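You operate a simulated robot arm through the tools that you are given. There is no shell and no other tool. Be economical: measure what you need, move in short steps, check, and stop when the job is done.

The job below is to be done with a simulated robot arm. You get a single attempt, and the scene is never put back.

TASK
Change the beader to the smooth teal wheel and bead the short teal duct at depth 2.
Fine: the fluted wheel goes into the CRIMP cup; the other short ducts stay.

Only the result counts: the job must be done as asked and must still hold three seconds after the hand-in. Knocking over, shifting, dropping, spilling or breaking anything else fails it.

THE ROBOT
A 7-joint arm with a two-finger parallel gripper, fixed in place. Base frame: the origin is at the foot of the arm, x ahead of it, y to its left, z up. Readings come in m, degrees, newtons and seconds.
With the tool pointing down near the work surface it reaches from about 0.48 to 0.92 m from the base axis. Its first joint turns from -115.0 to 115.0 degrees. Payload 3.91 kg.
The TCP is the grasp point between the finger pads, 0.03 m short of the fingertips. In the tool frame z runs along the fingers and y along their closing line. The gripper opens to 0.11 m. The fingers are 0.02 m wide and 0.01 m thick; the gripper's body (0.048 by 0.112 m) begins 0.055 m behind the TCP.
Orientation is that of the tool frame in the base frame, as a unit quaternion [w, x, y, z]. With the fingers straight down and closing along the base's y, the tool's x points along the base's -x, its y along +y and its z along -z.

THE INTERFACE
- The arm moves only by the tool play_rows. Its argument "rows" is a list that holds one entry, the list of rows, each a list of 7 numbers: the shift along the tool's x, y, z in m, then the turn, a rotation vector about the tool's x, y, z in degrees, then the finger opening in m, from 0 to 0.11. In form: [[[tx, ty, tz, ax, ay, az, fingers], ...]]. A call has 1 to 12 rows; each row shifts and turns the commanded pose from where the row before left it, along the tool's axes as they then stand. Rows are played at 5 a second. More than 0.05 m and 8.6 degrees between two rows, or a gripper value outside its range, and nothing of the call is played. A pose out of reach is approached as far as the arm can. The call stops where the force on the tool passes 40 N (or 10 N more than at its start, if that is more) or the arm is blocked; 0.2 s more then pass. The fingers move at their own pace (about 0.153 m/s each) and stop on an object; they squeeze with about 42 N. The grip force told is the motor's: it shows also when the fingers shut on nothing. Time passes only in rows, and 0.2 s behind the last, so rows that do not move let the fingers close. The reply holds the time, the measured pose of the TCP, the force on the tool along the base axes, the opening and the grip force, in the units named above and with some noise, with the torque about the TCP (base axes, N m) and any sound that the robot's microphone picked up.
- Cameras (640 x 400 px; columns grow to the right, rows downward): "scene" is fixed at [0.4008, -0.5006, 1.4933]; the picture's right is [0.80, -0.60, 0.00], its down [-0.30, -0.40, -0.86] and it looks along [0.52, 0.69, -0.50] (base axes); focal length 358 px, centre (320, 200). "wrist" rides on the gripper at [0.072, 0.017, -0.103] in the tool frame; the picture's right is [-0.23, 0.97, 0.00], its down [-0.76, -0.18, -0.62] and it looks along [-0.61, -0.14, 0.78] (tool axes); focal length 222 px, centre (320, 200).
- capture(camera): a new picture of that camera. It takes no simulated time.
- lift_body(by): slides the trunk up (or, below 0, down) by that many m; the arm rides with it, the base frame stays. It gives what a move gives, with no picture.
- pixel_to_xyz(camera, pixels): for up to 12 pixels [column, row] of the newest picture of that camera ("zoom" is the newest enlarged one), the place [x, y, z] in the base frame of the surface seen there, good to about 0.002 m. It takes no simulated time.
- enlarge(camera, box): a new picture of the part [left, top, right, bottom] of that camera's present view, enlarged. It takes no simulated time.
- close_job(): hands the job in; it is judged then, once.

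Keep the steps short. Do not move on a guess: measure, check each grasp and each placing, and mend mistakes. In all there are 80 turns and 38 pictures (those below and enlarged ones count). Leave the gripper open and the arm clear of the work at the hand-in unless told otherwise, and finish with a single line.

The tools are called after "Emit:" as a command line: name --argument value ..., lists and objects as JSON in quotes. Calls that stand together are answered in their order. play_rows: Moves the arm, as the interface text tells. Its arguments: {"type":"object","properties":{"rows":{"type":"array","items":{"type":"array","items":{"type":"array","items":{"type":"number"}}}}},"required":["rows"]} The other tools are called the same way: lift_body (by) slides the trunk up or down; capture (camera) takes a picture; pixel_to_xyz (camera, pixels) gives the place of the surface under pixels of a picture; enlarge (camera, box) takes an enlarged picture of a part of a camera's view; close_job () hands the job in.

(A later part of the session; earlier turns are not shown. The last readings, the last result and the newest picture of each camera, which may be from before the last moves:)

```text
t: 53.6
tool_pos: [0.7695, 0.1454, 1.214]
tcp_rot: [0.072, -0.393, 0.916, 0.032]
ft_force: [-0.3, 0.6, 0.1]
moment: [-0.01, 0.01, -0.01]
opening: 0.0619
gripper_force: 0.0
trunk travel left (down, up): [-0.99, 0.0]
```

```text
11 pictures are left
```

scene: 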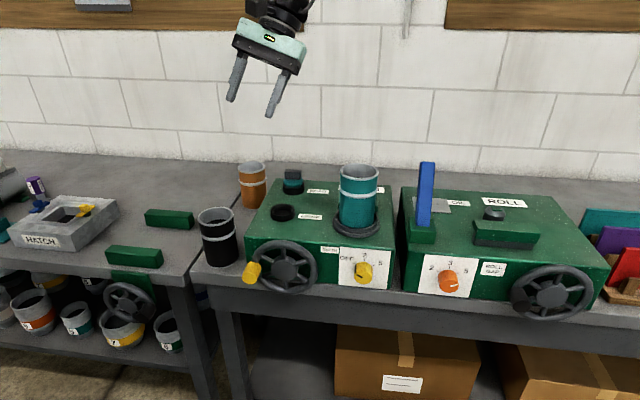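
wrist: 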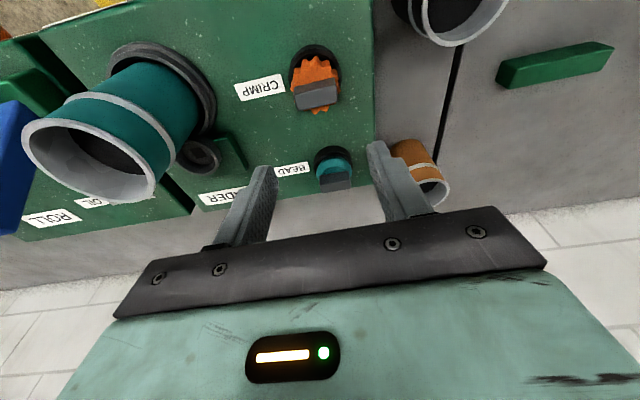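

The fluted wheel is in the CRIMP cup. Now I'll measure the teal wheel's tab, around (335, 180), with the fluted tab as reference.

Emit:
pixel_to_xyz --camera "wrist" --pixels '[[322, 188], [350, 183], [321, 175], [335, 180], [335, 187], [349, 174], [320, 165], [298, 108], [335, 101], [296, 94], [316, 100], [334, 86]]'

Emit:
enlarge --camera "wrist" --box '[270, 60, 390, 210]'

```text
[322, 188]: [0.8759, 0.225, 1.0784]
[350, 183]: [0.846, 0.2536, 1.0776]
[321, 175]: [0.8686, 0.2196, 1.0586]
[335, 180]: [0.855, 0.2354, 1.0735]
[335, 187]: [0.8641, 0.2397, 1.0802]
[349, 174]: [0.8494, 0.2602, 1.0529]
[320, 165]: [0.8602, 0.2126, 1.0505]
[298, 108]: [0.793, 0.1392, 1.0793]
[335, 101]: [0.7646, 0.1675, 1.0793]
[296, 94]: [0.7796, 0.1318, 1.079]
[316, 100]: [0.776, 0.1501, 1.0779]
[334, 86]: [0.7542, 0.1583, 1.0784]
```

```text
2.67 times, centred on (330, 135) of wrist
```

zoom: 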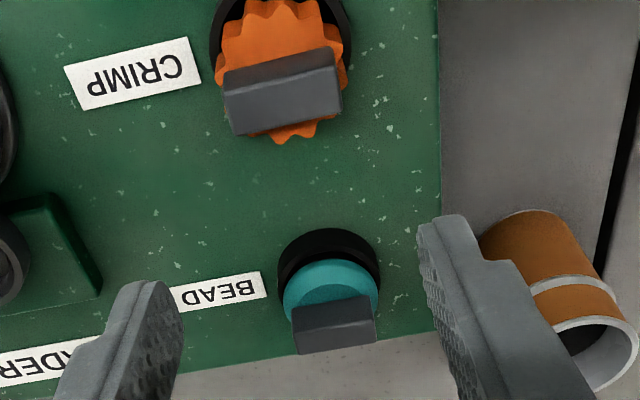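

Emit:
pixel_to_xyz --camera "zoom" --pixels '[[299, 351], [374, 341], [297, 338], [374, 322], [335, 345], [335, 335], [335, 326], [235, 132], [338, 110], [230, 100], [334, 80], [285, 105]]'

```text
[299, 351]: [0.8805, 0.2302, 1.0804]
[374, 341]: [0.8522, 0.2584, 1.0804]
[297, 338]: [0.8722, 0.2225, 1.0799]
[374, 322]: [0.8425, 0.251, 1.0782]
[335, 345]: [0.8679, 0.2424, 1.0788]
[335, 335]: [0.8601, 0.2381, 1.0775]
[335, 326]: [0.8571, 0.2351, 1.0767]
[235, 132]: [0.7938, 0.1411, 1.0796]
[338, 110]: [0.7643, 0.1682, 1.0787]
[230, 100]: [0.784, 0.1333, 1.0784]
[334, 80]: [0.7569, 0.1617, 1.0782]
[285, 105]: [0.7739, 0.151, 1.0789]
```

The teal tab is centred at (0.862, 0.2404), aligned the same way, top z 1.079. I'll move over it with the same grip offset as before and descend.

Emit:
play_rows --rows '[[[-0.0416, -0.0005, 0.0066, 0, 0, 0, 0.062], [-0.0416, -0.0005, 0.0066, 0, 0, 0, 0.062], [-0.0416, -0.0005, 0.0066, 0, 0, 0, 0.062], [0.0047, 0, 0.0296, 0, 0, 0, 0.062], [0.0047, 0, 0.0296, 0, 0, 0, 0.062], [0, 0, 0, 0, 0, 0, 0.062], [0, 0, 0, 0, 0, 0, 0.062]]]'

```text
t: 55.2
tool_pos: [0.8604, 0.2379, 1.155]
tcp_rot: [0.073, -0.393, 0.916, 0.031]
ft_force: [-0.6, 0.0, 0.2]
moment: [-0.02, -0.01, 0.0]
opening: 0.0617
gripper_force: 0.0
trunk travel left (down, up): [-0.99, 0.0]
```

Emit:
play_rows --rows '[[[0.0033, 0.0006, -0.0005, 0, 0, 0, 0.062], [0.0032, 0, 0.02, 0, 0, 0, 0.062], [0.0032, 0, 0.02, 0, 0, 0, 0.062], [0.0026, 0, 0.0165, 0, 0, 0, 0.062], [0, 0, 0, 0, 0, 0, 0.062], [0, 0, 0, 0, 0, 0, 0.045], [0, 0, 0, 0, 0, 0, 0.02], [0, 0, 0, 0, 0, 0, 0.02], [0, 0, 0, 0, 0, 0, 0.02]]]'

```text
t: 57.2
tool_pos: [0.8563, 0.235, 1.0958]
tcp_rot: [0.073, -0.393, 0.916, 0.03]
ft_force: [0.1, 0.8, 0.0]
moment: [0.0, -0.02, -0.01]
opening: 0.0431
gripper_force: 41.7
trunk travel left (down, up): [-0.99, 0.0]
```

Gripped, but slightly low and back. To keep clearance over the duct I'll re-grip 2.5 mm higher and 1.5 mm farther.

Emit:
play_rows --rows '[[[0, 0, 0, 0, 0, 0, 0.055], [0, 0, 0, 0, 0, 0, 0.055], [-0.0019, 0, -0.0023, 0, 0, 0, 0.055], [0, 0, 0, 0, 0, 0, 0.055], [0, 0, 0, 0, 0, 0, 0.02], [0, 0, 0, 0, 0, 0, 0.02], [0, 0, 0, 0, 0, 0, 0.02]]]'

Emit:
play_rows --rows '[[[-0.0008, 0, -0.005, 0, 0, 0, 0.02], [-0.0016, 0, -0.01, 0, 0, 0, 0.02], [-0.0032, 0, -0.02, 0, 0, 0, 0.02], [-0.0063, 0, -0.0395, 0, 0, 0, 0.02], [-0.0063, 0, -0.0395, 0, 0, 0, 0.02], [-0.0063, 0, -0.0395, 0, 0, 0, 0.02], [0, 0, 0, 0, 0, 0, 0.02], [0, 0, 0, 0, 0, 0, 0.02]]]'

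```text
t: 58.8
tool_pos: [0.857, 0.2357, 1.1]
tcp_rot: [0.073, -0.392, 0.916, 0.031]
ft_force: [0.1, 0.3, 0.4]
moment: [0.01, -0.06, -0.04]
opening: 0.0429
gripper_force: 42.1
trunk travel left (down, up): [-0.99, 0.0]
```

```text
t: 60.6
tool_pos: [0.856, 0.2371, 1.2557]
tcp_rot: [0.073, -0.392, 0.916, 0.032]
ft_force: [-0.1, -0.5, -1.9]
moment: [0.01, 0.0, 0.01]
opening: 0.0433
gripper_force: 42.5
trunk travel left (down, up): [-0.99, 0.0]
```

Holding the teal wheel. I'll move it to above the socket: first toward the front, then along the machine.

Emit:
play_rows --rows '[[[0.0378, 0, -0.006, 0, 0, 0, 0.02], [0.0378, 0, -0.006, 0, 0, 0, 0.02], [0.0008, -0.0448, 0.0051, 0, 0, 0, 0.02], [0.0008, -0.0448, 0.0051, 0, 0, 0, 0.02], [0.0008, -0.0448, 0.0051, 0, 0, 0, 0.02], [0.0008, -0.0448, 0.0051, 0, 0, 0, 0.02], [0, 0, 0, 0, 0, 0, 0.02], [0, 0, 0, 0, 0, 0, 0.02]]]'

Emit:
capture --camera "wrist"

```text
t: 62.4
tool_pos: [0.9324, 0.0584, 1.2347]
tcp_rot: [0.073, -0.393, 0.916, 0.032]
ft_force: [-0.7, 0.2, -1.2]
moment: [-0.01, 0.03, 0.02]
opening: 0.043
gripper_force: 41.8
trunk travel left (down, up): [-0.99, 0.0]
```

```text
9 pictures are left
```

wrist: 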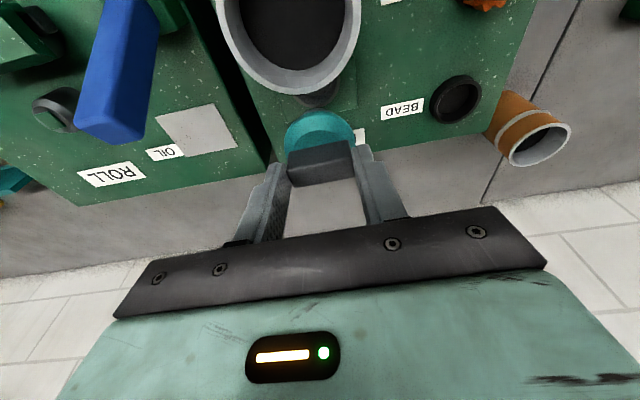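

Aligned. I'll descend to z≈1.13 and then in small steps toward the seat.

Emit:
play_rows --rows '[[[0.0039, 0, 0.0246, 0, 0, 0, 0.02], [0.0039, 0, 0.0246, 0, 0, 0, 0.02], [0.0039, 0, 0.0246, 0, 0, 0, 0.02], [0.0031, 0, 0.0198, 0, 0, 0, 0.02], [0.0008, 0, 0.005, 0, 0, 0, 0.02], [0.0008, 0, 0.005, 0, 0, 0, 0.02], [0.0005, 0, 0.003, 0, 0, 0, 0.02], [0, 0, 0, 0, 0, 0, 0.02]]]'

```text
t: 64.2
tool_pos: [0.9326, 0.0557, 1.1266]
tcp_rot: [0.073, -0.392, 0.916, 0.031]
ft_force: [0.0, -0.7, -1.1]
moment: [-0.01, 0.04, 0.0]
opening: 0.0434
gripper_force: 41.6
trunk travel left (down, up): [-0.99, 0.0]
```

Emit:
play_rows --rows '[[[-0.001, 0, 0.0002, 0, 0, 0, 0.02], [0.0003, 0, 0.002, 0, 0, 0, 0.02], [0.0003, 0, 0.002, 0, 0, 0, 0.02], [0.0003, 0, 0.002, 0, 0, 0, 0.02], [0.0003, 0, 0.002, 0, 0, 0, 0.02], [0, 0, 0, 0, 0, 0, 0.02]]]'

```text
t: 65.6
tool_pos: [0.9338, 0.0572, 1.1179]
tcp_rot: [0.072, -0.393, 0.916, 0.031]
ft_force: [-0.9, 0.9, -1.9]
moment: [0.02, -0.01, 0.0]
opening: 0.043
gripper_force: 41.8
trunk travel left (down, up): [-0.99, 0.0]
```

No contact yet, and the hub is going in freely. A few more 1 mm steps.

Emit:
play_rows --rows '[[[0.0002, 0, 0.001, 0, 0, 0, 0.02], [0.0002, 0, 0.001, 0, 0, 0, 0.02], [0.0002, 0, 0.001, 0, 0, 0, 0.02], [0, 0, 0, 0, 0, 0, 0.02]]]'

```text
t: 66.6
tool_pos: [0.9343, 0.0572, 1.1179]
tcp_rot: [0.074, -0.393, 0.916, 0.031]
ft_force: [-0.4, -1.5, 14.6]
moment: [0.0, 0.13, 0.02]
opening: 0.0428
gripper_force: 42.0
trunk travel left (down, up): [-0.99, 0.0]
```

Contact at about the expected seat height with nearly pure upward force. I'll ease off, open, rise and check the tab height.

Emit:
play_rows --rows '[[[-0.0001, 0, -0.001, 0, 0, 0, 0.02], [0, 0, 0, 0, 0, 0, 0.046], [0, 0, 0, 0, 0, 0, 0.062], [0, 0, 0, 0, 0, 0, 0.062], [-0.0031, 0, -0.0198, 0, 0, 0, 0.062], [-0.0031, 0, -0.0198, 0, 0, 0, 0.062], [-0.0063, 0, -0.0395, 0, 0, 0, 0.062], [-0.0035, 0, -0.022, 0, 0, 0, 0.062], [0, 0, 0, 0, 0, 0, 0.062]]]'

Emit:
enlarge --camera "wrist" --box '[220, 40, 400, 180]'

Emit:
pixel_to_xyz --camera "zoom" --pixels '[[280, 190], [300, 190], [320, 185], [290, 175], [310, 175], [330, 175], [300, 205], [280, 205]]'

```text
t: 68.6
tool_pos: [0.9341, 0.0567, 1.2204]
tcp_rot: [0.072, -0.392, 0.916, 0.031]
ft_force: [0.0, -0.4, 0.4]
moment: [0.01, -0.03, -0.04]
opening: 0.062
gripper_force: 0.1
trunk travel left (down, up): [-0.99, 0.0]
```

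```text
2.86 times, centred on (310, 110) of wrist
```

zoom: 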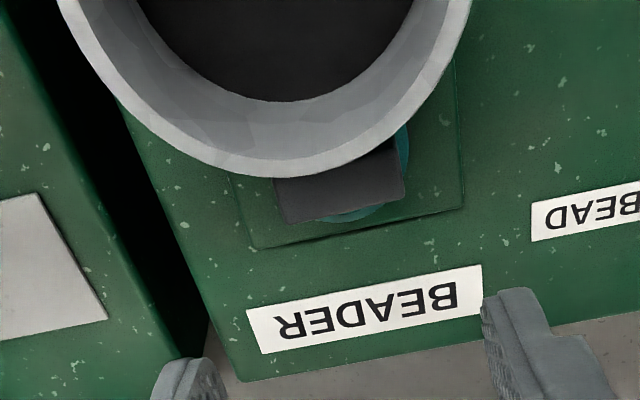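

```text
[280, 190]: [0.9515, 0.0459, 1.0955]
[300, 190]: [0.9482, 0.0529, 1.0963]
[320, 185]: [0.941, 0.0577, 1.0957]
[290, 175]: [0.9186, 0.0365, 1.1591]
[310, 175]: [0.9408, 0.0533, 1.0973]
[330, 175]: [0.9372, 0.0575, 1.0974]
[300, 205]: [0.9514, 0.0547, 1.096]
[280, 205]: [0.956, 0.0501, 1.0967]
```

The teal wheel is seated: tab top 1.0965, the same as the old one. Next are the depth knob and the crank, so I'll zoom on both.

Emit:
enlarge --camera "scene" --box '[238, 230, 388, 300]'

```text
4.27 times, centred on (313, 265) of scene
```

zoom: 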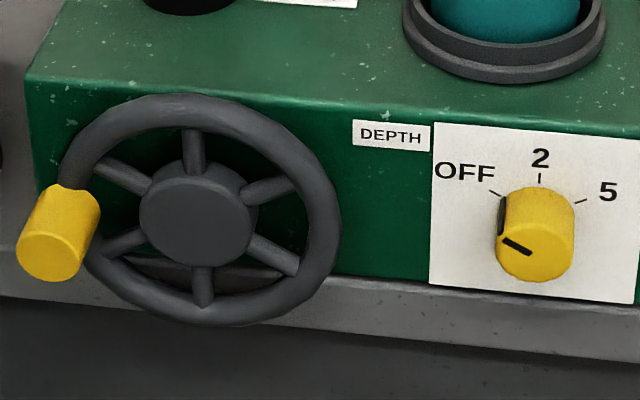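

Emit:
pixel_to_xyz --camera "zoom" --pixels '[[534, 250], [545, 200], [512, 253], [565, 250], [540, 275], [450, 270], [620, 150], [470, 210], [47, 255], [70, 205], [192, 220], [210, 110]]'

Emit:
pixel_to_xyz --camera "zoom" --pixels '[[338, 225], [225, 320], [540, 180], [495, 193], [580, 202], [400, 250], [25, 250], [75, 255], [45, 275], [50, 232], [80, 190], [190, 175]]'

```text
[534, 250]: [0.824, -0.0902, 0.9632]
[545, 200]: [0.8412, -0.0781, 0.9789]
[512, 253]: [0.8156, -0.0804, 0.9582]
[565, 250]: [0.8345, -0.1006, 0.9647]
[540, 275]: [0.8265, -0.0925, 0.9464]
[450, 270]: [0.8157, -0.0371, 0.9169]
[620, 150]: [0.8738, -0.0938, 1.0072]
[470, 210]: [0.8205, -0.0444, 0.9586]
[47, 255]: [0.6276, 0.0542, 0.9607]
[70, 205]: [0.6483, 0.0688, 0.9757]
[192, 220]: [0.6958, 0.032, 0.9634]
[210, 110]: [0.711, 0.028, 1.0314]
```

```text
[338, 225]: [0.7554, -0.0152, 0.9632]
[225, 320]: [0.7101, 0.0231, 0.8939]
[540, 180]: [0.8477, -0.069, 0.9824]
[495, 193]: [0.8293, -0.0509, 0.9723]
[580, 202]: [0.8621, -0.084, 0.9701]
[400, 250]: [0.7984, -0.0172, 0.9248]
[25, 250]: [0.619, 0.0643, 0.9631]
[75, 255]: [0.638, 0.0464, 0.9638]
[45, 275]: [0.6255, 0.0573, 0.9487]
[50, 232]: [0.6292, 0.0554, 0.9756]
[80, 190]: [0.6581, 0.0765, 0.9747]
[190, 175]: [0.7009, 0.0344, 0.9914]
```

Knob: face centre about (0.825, -0.0905, 0.962), axis along the machine's inward direction, sticking out 31 mm with radius ~16 mm. It needs about 60° clockwise to reach 2. A horizontal approach suits both the knob and the crank, so I'll first back out in front of the machine, staying high.

Emit:
play_rows --rows '[[[-0.004, 0, -0.025, 0, 0, 0, 0.062], [0.0447, 0.0106, -0.0079, 0, 0, 0, 0.062], [0.0447, 0.0106, -0.0079, 0, 0, 0, 0.062], [0.0447, 0.0106, -0.0079, 0, 0, 0, 0.062], [0.0447, 0.0106, -0.0079, 0, 0, 0, 0.062], [0.0447, 0.0106, -0.0079, 0, 0, 0, 0.062], [0.0447, 0.0106, -0.0079, 0, 0, 0, 0.062], [0.0447, 0.0106, -0.0079, 0, 0, 0, 0.062], [0.0447, 0.0106, -0.0079, 0, 0, 0, 0.062], [0, 0, 0, 0, 0, 0, 0.062]]]'

Emit:
play_rows --rows '[[[0, 0, 0, 0, -8.1, 0, 0.062], [0, 0, 0, 0, -8.1, 0, 0.062], [0, 0, 0, 0, -8.1, 0, 0.062], [0, 0, 0, 0, -8.1, 0, 0.062], [0, 0, 0, 0, -8.1, 0, 0.062], [0, 0, 0, 0, 0, 0, 0.062], [0, 0, 0, 0, 0, 0, 0.062]]]'

```text
t: 70.8
tool_pos: [0.6217, -0.148, 1.252]
tcp_rot: [0.073, -0.392, 0.916, 0.032]
ft_force: [0.4, 0.2, -0.4]
moment: [0.01, -0.01, 0.01]
opening: 0.0619
gripper_force: 0.1
trunk travel left (down, up): [-0.99, 0.0]
```

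```text
t: 72.4
tool_pos: [0.6216, -0.1475, 1.2496]
tcp_rot: [0.386, -0.357, 0.835, 0.165]
ft_force: [0.0, 0.3, -0.6]
moment: [-0.01, 0.0, -0.02]
opening: 0.0619
gripper_force: 0.0
trunk travel left (down, up): [-0.99, 0.0]
```

Tracking well at 49° tilt. I'll finish to horizontal.

Emit:
play_rows --rows '[[[0, 0, 0, 0, -8.1, 0, 0.062], [0, 0, 0, 0, -8.1, 0, 0.062], [0, 0, 0, 0, -8.1, 0, 0.062], [0, 0, 0, 0, -8.1, 0, 0.062], [0, 0, 0, 0, -8.0, 0, 0.062], [0, 0, 0, 0, 0, 0, 0.062], [0, 0, 0, 0, 0, 0, 0.062]]]'

```text
t: 74.0
tool_pos: [0.6239, -0.1476, 1.2501]
tcp_rot: [0.65, -0.279, 0.65, 0.279]
ft_force: [-0.2, 0.1, 0.8]
moment: [0.02, -0.02, -0.02]
opening: 0.062
gripper_force: 0.1
trunk travel left (down, up): [-0.99, 0.0]
```

The tool is horizontal along the machine's inward direction. I'll lower the trunk 0.25 in the free space in front of the machine to get to knob height.

Emit:
lift_body --by -0.25

Emit:
capture --camera "scene"

```text
t: 76.6
tool_pos: [0.6222, -0.1473, 1.0001]
tcp_rot: [0.65, -0.278, 0.65, 0.278]
ft_force: [0.4, 0.6, -0.4]
moment: [0.04, -0.01, 0.03]
opening: 0.0618
gripper_force: 0.1
trunk travel left (down, up): [-0.74, 0.25]
```

```text
6 pictures are left
```

scene: 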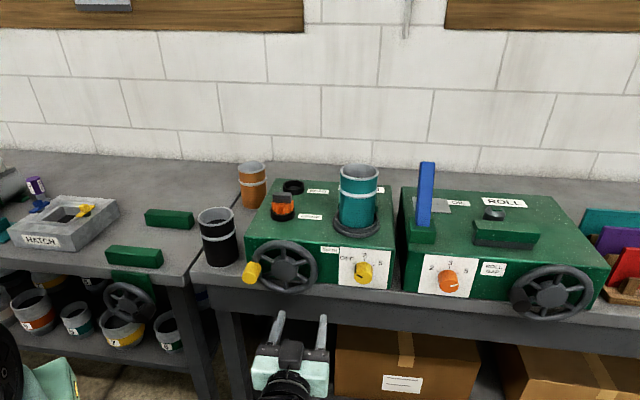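

Everything is in place. I'll line up with the knob axis and approach part way.

Emit:
play_rows --rows '[[[0.0127, -0.036, 0.02, 0, 0, 0, 0.062], [0.0127, -0.036, 0.02, 0, 0, 0, 0.062], [0.0126, -0.036, 0.02, 0, 0, 0, 0.062], [0, 0, 0.04, 0, 0, 0, 0.062], [0, 0, 0.03, 0, 0, 0, 0.062], [0, 0, 0, 0, 0, 0, 0.062], [0, 0, 0, 0, 0, 0, 0.062]]]'

Emit:
enlarge --camera "scene" --box '[310, 230, 410, 310]'

```text
t: 78.2
tool_pos: [0.79, -0.1388, 0.966]
tcp_rot: [0.649, -0.286, 0.654, 0.263]
ft_force: [-0.7, -0.5, 0.1]
moment: [0.02, 0.0, 0.0]
opening: 0.0622
gripper_force: 0.1
trunk travel left (down, up): [-0.74, 0.25]
```

```text
5.00 times, centred on (360, 270) of scene
```

zoom: 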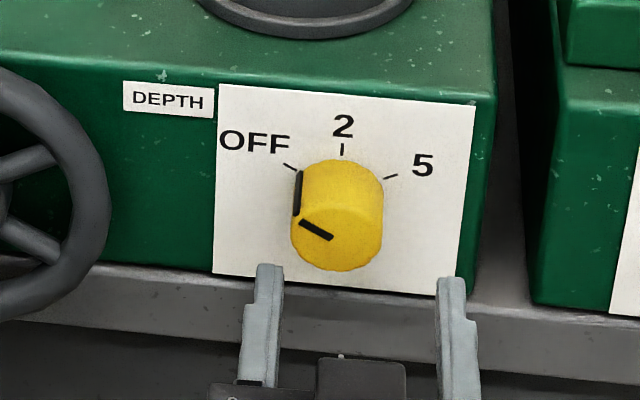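

The measured pose lags the command by about 1 cm and 2°. I'll wait a moment and re-read.

Emit:
play_rows --rows '[[[0, 0, 0, 0, 0, 0, 0.062], [0, 0, 0, 0, 0, 0, 0.062], [0, 0, 0, 0, 0, 0, 0.062]]]'

```text
t: 79.0
tool_pos: [0.7914, -0.134, 0.9674]
tcp_rot: [0.649, -0.288, 0.652, 0.265]
ft_force: [0.4, 0.7, 0.0]
moment: [0.01, 0.0, -0.02]
opening: 0.0619
gripper_force: 0.1
trunk travel left (down, up): [-0.74, 0.25]
```

Emit:
play_rows --rows '[[[0, 0, 0, 0, 0, 0, 0.062], [0, 0, 0, 0, 0, 0, 0.062], [0, 0, 0, 0, 0, 0, 0.062], [0, 0, 0, 0, 0, 0, 0.062], [0, 0, 0, 0, 0, 0, 0.062], [0, 0, 0, 0, 0, 0, 0.062], [0, 0, 0, 0, 0, 0, 0.062], [0, 0, 0, 0, 0, 0, 0.062]]]'

```text
t: 80.8
tool_pos: [0.7904, -0.133, 0.9683]
tcp_rot: [0.648, -0.291, 0.652, 0.266]
ft_force: [-1.3, -0.5, -0.7]
moment: [-0.01, -0.03, 0.0]
opening: 0.0621
gripper_force: 0.1
trunk travel left (down, up): [-0.74, 0.25]
```

A steady offset remains, so maybe an arm link is touching something. I'll take a look.

Emit:
capture --camera "scene"

```text
4 pictures are left
```

scene: 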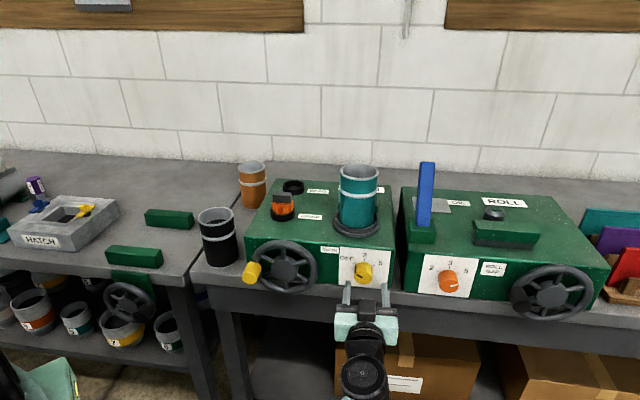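

The orientation is within 2°, so only a few mm need correcting. I'll correct the sideways and height error and advance partly, then check the response.

Emit:
play_rows --rows '[[[0.006, 0.0042, 0.006, 0, 0, 0, 0.062], [0, 0, 0.01, 0, 0, 0, 0.062], [0, 0, 0, 0, 0, 0, 0.062], [0, 0, 0, 0, 0, 0, 0.062], [0, 0, 0, 0, 0, 0, 0.062]]]'

```text
t: 82.0
tool_pos: [0.7992, -0.131, 0.9617]
tcp_rot: [0.649, -0.29, 0.655, 0.257]
ft_force: [0.0, -1.0, 0.8]
moment: [0.01, 0.02, 0.01]
opening: 0.062
gripper_force: 0.1
trunk travel left (down, up): [-0.74, 0.25]
```

The remaining error looks like roll about the tool axis, so the last wrist joint is probably near its limit. I'll back off 3 cm and pre-roll by -90°, which also gives room for the +60° knob turn.

Emit:
play_rows --rows '[[[0, 0, -0.03, 0, 0, -7.5, 0.055], [0, 0, 0, 0, 0, -7.5, 0.055], [0, 0, 0, 0, 0, -7.5, 0.055], [0, 0, 0, 0, 0, -7.5, 0.055], [0, 0, 0, 0, 0, -7.5, 0.055], [0, 0, 0, 0, 0, -7.5, 0.055], [0, 0, 0, 0, 0, -7.5, 0.055], [0, 0, 0, 0, 0, -7.5, 0.055], [0, 0, 0, 0, 0, -7.5, 0.055], [0, 0, 0, 0, 0, -7.5, 0.055], [0, 0, 0, 0, 0, -7.5, 0.055], [0, 0, 0, 0, 0, -7.5, 0.055]]]'

Emit:
play_rows --rows '[[[0, 0, 0, 0, 0, 0, 0.055], [0, 0, 0, 0, 0, 0, 0.055], [0, 0, 0, 0, 0, 0, 0.055]]]'

```text
t: 83.7
tool_pos: [0.7828, -0.1683, 0.9733]
tcp_rot: [0.667, -0.6, 0.429, -0.106]
ft_force: [-0.1, -0.2, 0.6]
moment: [0.01, 0.01, -0.03]
opening: 0.055
gripper_force: 0.1
trunk travel left (down, up): [-0.74, 0.25]
stopped in row 8: the arm was blocked; the commanded pose is now the measured one
```

```text
t: 84.5
tool_pos: [0.781, -0.1691, 0.9746]
tcp_rot: [0.667, -0.601, 0.428, -0.106]
ft_force: [0.2, -0.6, -0.2]
moment: [-0.06, 0.0, 0.03]
opening: 0.055
gripper_force: 0.1
trunk travel left (down, up): [-0.74, 0.25]
```

The report says a link was blocked in this low horizontal posture, so I'll drop that approach. I'll retrace backwards away from the machine, then raise the trunk and use the proven top-down posture with a side tilt instead.

Emit:
play_rows --rows '[[[0, 0, -0.03, 0, 0, 0, 0.055], [0, 0, -0.03, 0, 0, 0, 0.055], [0, 0, -0.03, 0, 0, 0, 0.055], [0, 0, -0.03, 0, 0, 0, 0.055], [0, 0, 0, 0, 0, 0, 0.055], [0, 0, 0, 0, 0, 0, 0.055]]]'

Emit:
capture --camera "scene"

```text
t: 85.9
tool_pos: [0.6979, -0.2528, 0.9833]
tcp_rot: [0.669, -0.598, 0.429, -0.102]
ft_force: [-0.1, 0.2, -0.5]
moment: [-0.03, 0.04, 0.04]
opening: 0.0551
gripper_force: 0.2
trunk travel left (down, up): [-0.74, 0.25]
```

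```text
3 pictures are left
```

scene: 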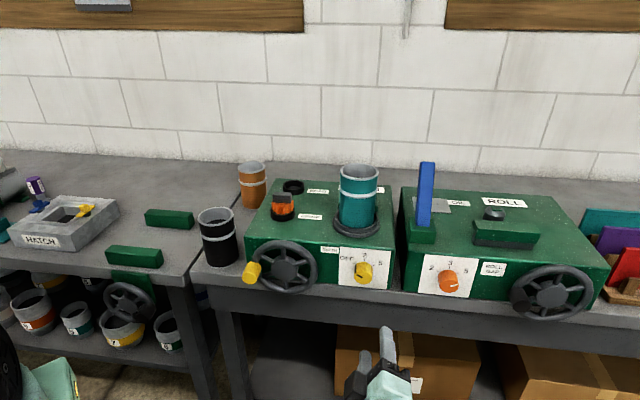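

Nothing has moved. I'll raise the trunk back by 0.25 and undo the roll.

Emit:
lift_body --by 0.25

Emit:
play_rows --rows '[[[0, 0, 0, 0.24, -0.59, 7.86, 0.062], [0, 0, 0, 0.24, -0.59, 7.86, 0.062], [0, 0, 0, 0.24, -0.59, 7.86, 0.062], [0, 0, 0, 0.24, -0.59, 7.86, 0.062], [0, 0, 0, 0.24, -0.59, 7.86, 0.062], [0, 0, 0, 0.24, -0.59, 7.86, 0.062], [0, 0, 0, 0.24, -0.59, 7.86, 0.062], [0, 0, 0, 0.24, -0.59, 7.86, 0.062], [0, 0, 0, 0, 0, 0, 0.062], [0, 0, 0, 0, 0, 0, 0.062]]]'

```text
t: 88.5
tool_pos: [0.6977, -0.2512, 1.2324]
tcp_rot: [0.669, -0.598, 0.429, -0.103]
ft_force: [0.0, -0.2, 0.6]
moment: [0.01, 0.02, -0.05]
opening: 0.0551
gripper_force: 0.0
trunk travel left (down, up): [-0.99, 0.0]
```

```text
t: 90.7
tool_pos: [0.6978, -0.2518, 1.2337]
tcp_rot: [0.65, -0.279, 0.649, 0.278]
ft_force: [-0.2, -0.1, 0.0]
moment: [0.0, 0.01, -0.02]
opening: 0.0621
gripper_force: 0.0
trunk travel left (down, up): [-0.99, 0.0]
```

Tracking exactly again. I'll tilt back down to a 12° lean.

Emit:
play_rows --rows '[[[0, 0, 0, 0, 7.8, 0, 0.062], [0, 0, 0, 0, 7.8, 0, 0.062], [0, 0, 0, 0, 7.8, 0, 0.062], [0, 0, 0, 0, 7.8, 0, 0.062], [0, 0, 0, 0, 7.8, 0, 0.062], [0, 0, 0, 0, 7.8, 0, 0.062], [0, 0, 0, 0, 7.8, 0, 0.062], [0, 0, 0, 0, 7.8, 0, 0.062], [0, 0, 0, 0, 7.8, 0, 0.062], [0, 0, 0, 0, 7.8, 0, 0.062], [0, 0, 0, 0, 0, 0, 0.062], [0, 0, 0, 0, 0, 0, 0.062]]]'

```text
t: 93.3
tool_pos: [0.6987, -0.2513, 1.2323]
tcp_rot: [0.096, -0.391, 0.914, 0.04]
ft_force: [-0.1, -0.9, -0.5]
moment: [0.01, 0.02, -0.03]
opening: 0.0622
gripper_force: 0.2
trunk travel left (down, up): [-0.99, 0.0]
```

The lean is 12°. I'll move to an approach point up-left of the knob and then tilt -30° about the knob axis.

Emit:
play_rows --rows '[[[-0.021, 0.0097, 0.0316, 0, 0, 0, 0.062], [-0.021, 0.0097, 0.0316, 0, 0, 0, 0.062], [-0.021, 0.0097, 0.0316, 0, 0, 0, 0.062], [-0.021, 0.0097, 0.0316, 0, 0, 0, 0.062], [-0.021, 0.0097, 0.0316, 0, 0, 0, 0.062], [-0.021, 0.0097, 0.0316, 0, 0, 0, 0.062], [-0.021, 0.0097, 0.0316, 0, 0, 0, 0.062], [0, 0, 0, 7.34, 0, -1.56, 0.062], [0, 0, 0, 7.34, 0, -1.56, 0.062], [0, 0, 0, 7.34, 0, -1.56, 0.062], [0, 0, 0, 7.34, 0, -1.56, 0.062], [0, 0, 0, 0, 0, 0, 0.062]]]'

```text
t: 95.9
tool_pos: [0.7795, -0.0679, 1.0485]
tcp_rot: [0.196, -0.403, 0.872, -0.199]
ft_force: [-0.4, 0.2, -0.1]
moment: [-0.02, -0.01, 0.04]
opening: 0.0619
gripper_force: 0.0
trunk travel left (down, up): [-0.99, 0.0]
```

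The pose is exactly as computed. I'll advance along the tool axis so the fingers straddle the knob.

Emit:
play_rows --rows '[[[0, 0, 0.035, 0, 0, 0, 0.062], [0, 0, 0.03, 0, 0, 0, 0.062], [0, 0, 0.02, 0, 0, 0, 0.062], [0, 0, 0.015, 0, 0, 0, 0.062], [0, 0, 0, 0, 0, 0, 0.062], [0, 0, 0, 0, 0, 0, 0.062]]]'

Emit:
enlarge --camera "scene" --box '[290, 200, 420, 300]'

```text
t: 96.9
tool_pos: [0.8291, -0.0875, 0.9712]
tcp_rot: [0.198, -0.403, 0.871, -0.2]
ft_force: [-19.0, -1.4, 31.0]
moment: [1.68, -0.46, 1.0]
opening: 0.0621
gripper_force: 0.1
trunk travel left (down, up): [-0.99, 0.0]
stopped in row 5: the force on the tool passed its limit at 56 N (the readings are from after the stop); the commanded pose is now the measured one
```

```text
4.00 times, centred on (355, 250) of scene
```

zoom: 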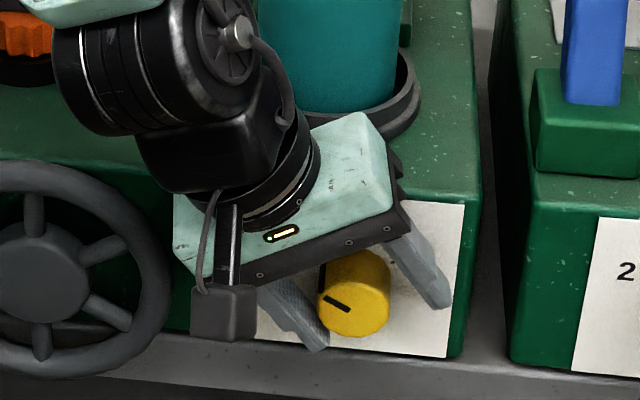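

Something touched at about 1 cm above the intended depth, with mostly axial force. I'll measure in this picture where the fingers, palm, camera and knob are.

Emit:
pixel_to_xyz --camera "zoom" --pixels '[[316, 345], [305, 335], [440, 302], [355, 310], [360, 262], [385, 295], [350, 270], [225, 315], [250, 330], [330, 262], [200, 240], [388, 160]]'

```text
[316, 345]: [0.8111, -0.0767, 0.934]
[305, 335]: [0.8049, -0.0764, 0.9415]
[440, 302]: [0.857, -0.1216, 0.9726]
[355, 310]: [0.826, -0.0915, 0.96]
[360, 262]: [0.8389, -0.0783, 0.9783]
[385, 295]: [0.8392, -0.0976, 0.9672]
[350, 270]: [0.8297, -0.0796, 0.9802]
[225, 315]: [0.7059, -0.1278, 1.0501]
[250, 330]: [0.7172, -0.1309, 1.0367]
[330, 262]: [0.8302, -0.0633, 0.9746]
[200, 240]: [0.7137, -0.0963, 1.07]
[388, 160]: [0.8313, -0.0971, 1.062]
```

The wrench puts the contact at the machine's top front edge, against the gripper body. I'll back off, lean the body 13° farther away from the machine, and approach again along the new axis.

Emit:
play_rows --rows '[[[0, 0, -0.03, 0, 0, 0, 0.062], [0, 0, -0.03, 0, 0, 0, 0.062], [0, 0, 0, 0, -6.5, 0, 0.062], [0, 0, 0, 0, -6.5, 0, 0.062], [0.0184, 0.0053, 0.0042, 0, 0, 0, 0.062], [0, 0, 0.03, 0, 0, 0, 0.062], [0, 0, 0.015, 0, 0, 0, 0.062], [0, 0, 0.01, 0, 0, 0, 0.062], [0, 0, 0.005, 0, 0, 0, 0.062], [0, 0, 0, 0, 0, 0, 0.062]]]'

```text
t: 99.1
tool_pos: [0.8281, -0.0872, 0.957]
tcp_rot: [0.294, -0.423, 0.844, -0.152]
ft_force: [0.6, 0.2, 1.3]
moment: [0.03, 0.01, 0.02]
opening: 0.0619
gripper_force: 0.1
trunk travel left (down, up): [-0.99, 0.0]
```

Free now. I'll raise 4 mm to the knob's axis and close on it.

Emit:
play_rows --rows '[[[-0.0015, -0.002, -0.0031, 0, 0, 0, 0.062], [0, 0, 0, 0, 0, 0, 0.045], [0, 0, 0, 0, 0, 0, 0.035], [0, 0, 0, 0, 0, 0, 0.015], [0, 0, 0, 0, 0, 0, 0.015], [0, 0, 0, 0, 0, 0, 0.015]]]'

```text
t: 100.5
tool_pos: [0.8262, -0.0854, 0.9614]
tcp_rot: [0.292, -0.424, 0.844, -0.15]
ft_force: [-13.3, 12.4, -12.6]
moment: [0.44, -0.45, -0.04]
opening: 0.0389
gripper_force: 45.0
trunk travel left (down, up): [-0.99, 0.0]
```

Gripped the knob at 39 mm. The side load shows the axis is about 3 mm toward the tool's +y, so I'll relax that and turn the first 30° clockwise.

Emit:
play_rows --rows '[[[0, 0.0025, 0, 0, 0, 0, 0.015], [0, 0, 0, -6.8, 0, 3.17, 0.015], [0, 0, 0, -6.8, 0, 3.17, 0.015], [0, 0, 0, -6.8, 0, 3.17, 0.015], [0, 0, 0, -6.8, 0, 3.17, 0.015], [0, 0, 0, 0, 0, 0, 0.015]]]'

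```text
t: 101.9
tool_pos: [0.8272, -0.086, 0.9609]
tcp_rot: [0.202, -0.385, 0.896, 0.085]
ft_force: [3.0, 2.3, 9.5]
moment: [0.14, -0.09, -0.71]
opening: 0.039
gripper_force: 45.0
trunk travel left (down, up): [-0.99, 0.0]
```

Turning smoothly. Another 30°.

Emit:
play_rows --rows '[[[0, 0, 0, -6.8, 0, 3.17, 0.015], [0, 0, 0, -6.8, 0, 3.17, 0.015], [0, 0, 0, -6.8, 0, 3.17, 0.015], [0, 0, 0, -6.8, 0, 3.17, 0.015], [0, 0, 0, 0, 0, 0, 0.015], [0, 0, 0, 0, 0, 0, 0.015]]]'

```text
t: 103.3
tool_pos: [0.8277, -0.0858, 0.9602]
tcp_rot: [0.097, -0.321, 0.888, 0.314]
ft_force: [22.1, -0.8, 19.0]
moment: [0.55, -0.53, -0.78]
opening: 0.0389
gripper_force: 44.6
trunk travel left (down, up): [-0.99, 0.0]
```

The knob has turned the full 60°. I'll open, back off along the tool, straighten the side tilt, move above the crank handle, and take a picture to check the pointer.

Emit:
play_rows --rows '[[[0, 0, 0, 0, 0, 0, 0.062], [0, 0, 0, 0, 0, 0, 0.062], [0, 0, -0.04, 0, 0, 0, 0.062], [0, 0, -0.04, 0, 0, 0, 0.062], [0, 0, -0.02, 0, 0, 0, 0.062], [0, 0, 0, 6.8, 0, -3.17, 0.062], [0, 0, 0, 6.8, 0, -3.17, 0.062], [0, 0, 0, 6.8, 0, -3.17, 0.062], [0, 0, 0, 6.8, 0, -3.17, 0.062], [0, 0, 0, 0, 0, 0, 0.062]]]'

Emit:
play_rows --rows '[[[-0.0052, 0.0411, -0.0057, 0, 0, 0, 0.062], [-0.0052, 0.0411, -0.0057, 0, 0, 0, 0.062], [-0.0052, 0.0411, -0.0057, 0, 0, 0, 0.062], [-0.0052, 0.0411, -0.0057, 0, 0, 0, 0.062], [-0.0052, 0.0411, -0.0057, 0, 0, 0, 0.062], [-0.0052, 0.0411, -0.0057, 0, 0, 0, 0.062], [-0.0052, 0.0411, -0.0057, 0, 0, 0, 0.062], [0, 0, 0, 0, 0, 0, 0.062], [0, 0, 0, 0, 0, 0, 0.062]]]'

Emit:
enlarge --camera "scene" --box '[230, 200, 390, 300]'

Emit:
pixel_to_xyz --camera "zoom" --pixels '[[535, 270], [83, 290], [95, 255], [70, 300], [105, 265], [100, 300], [60, 280], [530, 290]]'

```text
t: 105.5
tool_pos: [0.8301, -0.1469, 1.0397]
tcp_rot: [0.201, -0.386, 0.896, 0.084]
ft_force: [0.1, -0.3, 0.2]
moment: [0.03, 0.03, 0.05]
opening: 0.0621
gripper_force: 0.0
trunk travel left (down, up): [-0.99, 0.0]
```

```text
t: 107.5
tool_pos: [0.6323, 0.0633, 1.0872]
tcp_rot: [0.202, -0.386, 0.896, 0.084]
ft_force: [-1.1, 0.2, 0.2]
moment: [0.02, -0.01, 0.0]
opening: 0.0622
gripper_force: 0.0
trunk travel left (down, up): [-0.99, 0.0]
```

```text
4.00 times, centred on (310, 250) of scene
```

zoom: 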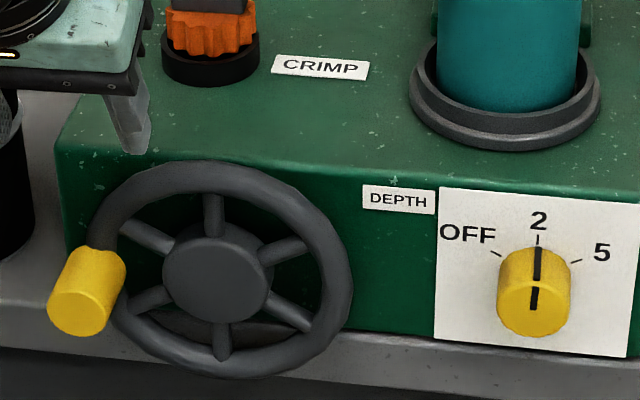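

```text
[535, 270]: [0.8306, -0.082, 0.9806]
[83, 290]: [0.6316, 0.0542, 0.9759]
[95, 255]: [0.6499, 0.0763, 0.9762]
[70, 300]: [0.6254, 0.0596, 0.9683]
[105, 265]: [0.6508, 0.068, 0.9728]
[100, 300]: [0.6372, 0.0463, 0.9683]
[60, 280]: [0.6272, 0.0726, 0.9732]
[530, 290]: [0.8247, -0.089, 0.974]
```

The pointer is exactly on 2. The TCP is right above the handle (centre u≈0.418, z≈0.9625), so I'll lower, grip the handle, and turn the first 40° clockwise as a test.

Emit:
play_rows --rows '[[[0, -0.0025, 0, 0, 0, 0, 0.062], [0.0177, 0, 0.0377, 0, 0, 0, 0.062], [0.0177, 0, 0.0377, 0, 0, 0, 0.062], [0.0089, 0, 0.0189, 0, 0, 0, 0.062], [0.0089, 0, 0.0189, 0, 0, 0, 0.062], [0, 0, 0, 0, 0, 0, 0.062], [0, 0, 0, 0, 0, 0, 0.04], [0, 0, 0, 0, 0, 0, 0.01], [0, 0, 0, 0, 0, 0, 0.01], [0, 0, 0, 0, 0, 0, 0.01]]]'

Emit:
play_rows --rows '[[[-0.0102, -0.0042, -0.0218, 0, 0, 0, 0.01], [-0.009, -0.0122, -0.0191, 0, 0, 0, 0.01], [0, 0, 0, 0, 0, 0, 0.01]]]'

```text
t: 109.7
tool_pos: [0.6319, 0.0616, 0.9637]
tcp_rot: [0.199, -0.387, 0.897, 0.085]
ft_force: [-22.1, 23.2, -6.4]
moment: [0.47, 0.13, -0.67]
opening: 0.0341
gripper_force: 45.1
trunk travel left (down, up): [-0.99, 0.0]
```

```text
t: 110.3
tool_pos: [0.6368, 0.0576, 1.0005]
tcp_rot: [0.199, -0.387, 0.896, 0.088]
ft_force: [-9.5, 2.4, 12.8]
moment: [0.43, -0.69, -0.91]
opening: 0.0341
gripper_force: 45.0
trunk travel left (down, up): [-0.99, 0.0]
stopped in row 2: the force on the tool passed its limit at 59 N (the readings are from after the stop); the commanded pose is now the measured one
5 turns are left
```

The handle turns with the grip (about 30° done), but the steps were too brisk and tripped the force guard. I'll continue in slow 10° steps, in short calls, over the top to the right side.

Emit:
play_rows --rows '[[[-0.0044, -0.0067, -0.0094, 0, 0, 0, 0.01], [-0.0038, -0.0084, -0.0082, 0, 0, 0, 0.01], [-0.0032, -0.0099, -0.0067, 0, 0, 0, 0.01], [-0.0024, -0.011, -0.0051, 0, 0, 0, 0.01], [-0.0015, -0.0118, -0.0033, 0, 0, 0, 0.01]]]'

Emit:
play_rows --rows '[[[-0.0006, -0.0123, -0.0014, 0, 0, 0, 0.01], [0.0003, -0.0124, 0.0006, 0, 0, 0, 0.01], [0.0012, -0.0121, 0.0025, 0, 0, 0, 0.01], [0.0021, -0.0114, 0.0044, 0, 0, 0, 0.01], [0.0029, -0.0104, 0.0061, 0, 0, 0, 0.01]]]'

Emit:
play_rows --rows '[[[0.0036, -0.0091, 0.0076, 0, 0, 0, 0.01], [0.0042, -0.0075, 0.009, 0, 0, 0, 0.01], [0.0047, -0.0056, 0.01, 0, 0, 0, 0.01], [0.005, -0.0036, 0.0107, 0, 0, 0, 0.01], [0, 0, 0, 0, 0, 0, 0.01]]]'

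```text
t: 111.1
tool_pos: [0.6482, 0.0444, 1.0265]
tcp_rot: [0.195, -0.391, 0.895, 0.092]
ft_force: [-8.8, 3.2, 11.8]
moment: [0.53, -0.17, -0.36]
opening: 0.0347
gripper_force: 24.4
trunk travel left (down, up): [-0.99, 0.0]
stopped in row 4: the force on the tool passed its limit at 44 N (the readings are from after the stop); the commanded pose is now the measured one
```

```text
t: 111.5
tool_pos: [0.6495, 0.0446, 1.0272]
tcp_rot: [0.192, -0.393, 0.894, 0.098]
ft_force: [-10.7, 0.7, 12.3]
moment: [0.64, -0.39, -0.83]
opening: 0.0344
gripper_force: 44.9
trunk travel left (down, up): [-0.99, 0.0]
stopped in row 1: the force on the tool passed its limit at 46 N (the readings are from after the stop); the commanded pose is now the measured one
```

```text
t: 111.8
tool_pos: [0.6496, 0.0464, 1.0244]
tcp_rot: [0.19, -0.396, 0.893, 0.101]
ft_force: [-15.1, -0.1, 18.9]
moment: [0.39, -0.48, -0.99]
opening: 0.0345
gripper_force: 45.1
trunk travel left (down, up): [-0.99, 0.0]
stopped in row 1: the force on the tool passed its limit at 50 N (the readings are from after the stop); the commanded pose is now the measured one
4 turns are left
```

Drag along the path is near zero; the stops come from sideways clamping misfit. I'll open to a loose 40 mm cage and push the handle over the top, then clamp only for the downward stretch on the right side.

Emit:
play_rows --rows '[[[0.0027, 0, -0.0013, 0, 0, 0, 0.041], [0, 0, 0, 0, 0, 0, 0.041], [0.0017, 0, 0.0036, 0, 0, 0, 0.041], [0, 0, 0, 0, 0, 0, 0.041]]]'

Emit:
play_rows --rows '[[[-0.0031, -0.0127, -0.0066, 0, 0, 0, 0.041], [-0.0023, -0.0111, -0.0049, 0, 0, 0, 0.041], [-0.0014, -0.0119, -0.0031, 0, 0, 0, 0.041], [-0.0006, -0.0123, -0.0012, 0, 0, 0, 0.041], [0.0004, -0.0124, 0.0008, 0, 0, 0, 0.041], [0.0013, -0.012, 0.0027, 0, 0, 0, 0.041]]]'

Emit:
play_rows --rows '[[[0.0021, -0.0113, 0.0045, 0, 0, 0, 0.041], [0.0029, -0.0103, 0.0062, 0, 0, 0, 0.041], [0.0037, -0.0089, 0.0078, 0, 0, 0, 0.041], [0.0043, -0.0073, 0.0091, 0, 0, 0, 0.041], [0, 0, 0, 0, 0, 0, 0.041]]]'

```text
t: 112.8
tool_pos: [0.6501, 0.044, 1.0186]
tcp_rot: [0.191, -0.396, 0.893, 0.1]
ft_force: [1.0, -0.1, -0.3]
moment: [-0.03, -0.02, -0.01]
opening: 0.0408
gripper_force: 0.0
trunk travel left (down, up): [-0.99, 0.0]
```

```text
t: 114.2
tool_pos: [0.7027, -0.0061, 1.0301]
tcp_rot: [0.191, -0.395, 0.893, 0.099]
ft_force: [-2.4, 1.0, -0.2]
moment: [0.0, -0.02, -0.01]
opening: 0.0421
gripper_force: 1.1
trunk travel left (down, up): [-0.99, 0.0]
```

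```text
t: 115.4
tool_pos: [0.7304, -0.0289, 0.999]
tcp_rot: [0.19, -0.396, 0.892, 0.101]
ft_force: [-3.2, 3.2, -0.9]
moment: [-0.02, -0.01, -0.06]
opening: 0.0427
gripper_force: 1.5
trunk travel left (down, up): [-0.99, 0.0]
3 turns are left
```

Pushing loosely works, with only about 3 N; the handle is now at roughly 147° of the turn. I'll clamp for the right-side descent, push loosely along the bottom, clamp for the left-side rise, then push past the start.

Emit:
play_rows --rows '[[[0, 0.003, 0, 0, 0, 0, 0.041], [0, 0, 0, 0, 0, 0, 0.02], [0, 0, 0, 0, 0, 0, 0.02], [0.0047, -0.0054, 0.01, 0, 0, 0, 0.02], [0.0051, -0.0034, 0.0108, 0, 0, 0, 0.02]]]'

Emit:
play_rows --rows '[[[0.0052, -0.0013, 0.0111, 0, 0, 0, 0.02], [0.0052, 0.0009, 0.0112, 0, 0, 0, 0.02]]]'

Emit:
play_rows --rows '[[[0.0051, 0.003, 0.0109, 0, 0, 0, 0.02], [0.0048, 0.005, 0.0102, 0, 0, 0, 0.02], [0, 0, 0, 0, 0, 0, 0.041], [0, 0, 0, 0, 0, 0, 0.041]]]'

Emit:
play_rows --rows '[[[0.0044, 0.0099, 0.0093, 0, 0, 0, 0.041], [0.0038, 0.0086, 0.0081, 0, 0, 0, 0.041], [0.0031, 0.01, 0.0066, 0, 0, 0, 0.041], [0.0023, 0.0111, 0.0049, 0, 0, 0, 0.041], [0.0014, 0.0119, 0.0031, 0, 0, 0, 0.041], [0.0006, 0.0123, 0.0012, 0, 0, 0, 0.041]]]'

Emit:
play_rows --rows '[[[-0.0004, 0.0124, -0.0008, 0, 0, 0, 0.041], [-0.0013, 0.012, -0.0027, 0, 0, 0, 0.041], [-0.0021, 0.0113, -0.0045, 0, 0, 0, 0.041], [-0.0029, 0.0103, -0.0062, 0, 0, 0, 0.041], [-0.0037, 0.0089, -0.0078, 0, 0, 0, 0.041], [-0.0043, 0.0073, -0.0091, 0, 0, 0, 0.041], [0, -0.003, 0, 0, 0, 0, 0.041], [0, 0, 0, 0, 0, 0, 0.02], [0, 0, 0, 0, 0, 0, 0.02]]]'

Emit:
play_rows --rows '[[[-0.0046, 0.0058, -0.0099, 0, 0, 0, 0.02], [-0.005, 0.0038, -0.0107, 0, 0, 0, 0.02]]]'

Emit:
play_rows --rows '[[[-0.0052, 0.0017, -0.0111, 0, 0, 0, 0.02], [-0.0053, -0.0004, -0.0112, 0, 0, 0, 0.02]]]'

Emit:
play_rows --rows '[[[-0.0051, -0.0026, -0.011, 0, 0, 0, 0.02], [-0.0049, -0.0046, -0.0104, 0, 0, 0, 0.02], [0, 0, 0, 0, 0, 0, 0.041], [0, 0, 0, 0, 0, 0, 0.041]]]'

Emit:
play_rows --rows '[[[-0.0044, -0.0097, -0.0094, 0, 0, 0, 0.041], [-0.0038, -0.0084, -0.0082, 0, 0, 0, 0.041], [-0.0032, -0.0099, -0.0067, 0, 0, 0, 0.041], [-0.0024, -0.011, -0.0051, 0, 0, 0, 0.041], [-0.0015, -0.0118, -0.0033, 0, 0, 0, 0.041], [0, 0, 0, 0, 0, 0, 0.041]]]'

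```text
t: 116.6
tool_pos: [0.7318, -0.0299, 0.9768]
tcp_rot: [0.189, -0.397, 0.892, 0.102]
ft_force: [-16.9, 18.3, 10.5]
moment: [0.19, 1.18, -0.99]
opening: 0.0345
gripper_force: 45.5
trunk travel left (down, up): [-0.99, 0.0]
```

```text
t: 117.0
tool_pos: [0.7309, -0.0301, 0.9691]
tcp_rot: [0.191, -0.396, 0.892, 0.104]
ft_force: [-10.6, 0.9, 17.5]
moment: [0.56, 0.24, -0.87]
opening: 0.0346
gripper_force: 44.9
trunk travel left (down, up): [-0.99, 0.0]
stopped in row 1: the force on the tool passed its limit at 54 N (the readings are from after the stop); the commanded pose is now the measured one
```

```text
t: 117.4
tool_pos: [0.7341, -0.0278, 0.9616]
tcp_rot: [0.194, -0.397, 0.891, 0.103]
ft_force: [-5.3, 1.0, 5.8]
moment: [-0.01, 0.26, -0.32]
opening: 0.0349
gripper_force: 15.5
trunk travel left (down, up): [-0.99, 0.0]
stopped in row 2: the force on the tool passed its limit at 88 N (the readings are from after the stop); the commanded pose is now the measured one
```

```text
t: 118.2
tool_pos: [0.7262, -0.0211, 0.9411]
tcp_rot: [0.201, -0.39, 0.894, 0.092]
ft_force: [15.0, -15.9, 0.0]
moment: [0.33, 0.27, -0.06]
opening: 0.052
gripper_force: 11.1
trunk travel left (down, up): [-0.99, 0.0]
stopped in row 3: the force on the tool passed its limit at 53 N (the readings are from after the stop); the commanded pose is now the measured one
```

```text
t: 118.6
tool_pos: [0.7261, -0.0214, 0.9447]
tcp_rot: [0.208, -0.387, 0.894, 0.087]
ft_force: [18.2, -16.0, 2.6]
moment: [0.42, 0.13, -0.07]
opening: 0.053
gripper_force: 12.1
trunk travel left (down, up): [-0.99, 0.0]
stopped in row 1: the force on the tool passed its limit at 44 N (the readings are from after the stop); the commanded pose is now the measured one
```

```text
t: 118.9
tool_pos: [0.7332, -0.0279, 0.9503]
tcp_rot: [0.214, -0.383, 0.895, 0.081]
ft_force: [20.8, -19.2, 6.8]
moment: [0.56, 0.11, -0.05]
opening: 0.0344
gripper_force: 15.2
trunk travel left (down, up): [-0.99, 0.0]
stopped in row 1: the force on the tool passed its limit at 50 N (the readings are from after the stop); the commanded pose is now the measured one
```

```text
t: 119.5
tool_pos: [0.7287, -0.024, 0.9736]
tcp_rot: [0.211, -0.386, 0.894, 0.084]
ft_force: [22.2, -18.7, 10.1]
moment: [0.2, 0.21, -0.03]
opening: 0.0343
gripper_force: 15.0
trunk travel left (down, up): [-0.99, 0.0]
```

```text
t: 120.5
tool_pos: [0.7297, -0.0259, 0.9955]
tcp_rot: [0.208, -0.387, 0.894, 0.087]
ft_force: [-6.4, 8.6, -3.9]
moment: [-0.04, -0.1, -0.14]
opening: 0.0462
gripper_force: 4.9
trunk travel left (down, up): [-0.99, 0.0]
```

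```text
t: 121.9
tool_pos: [0.7673, -0.0635, 1.0351]
tcp_rot: [0.21, -0.385, 0.895, 0.084]
ft_force: [-0.2, 0.0, 0.9]
moment: [0.0, -0.02, 0.01]
opening: 0.041
gripper_force: 0.1
trunk travel left (down, up): [-0.99, 0.0]
2 turns are left
```

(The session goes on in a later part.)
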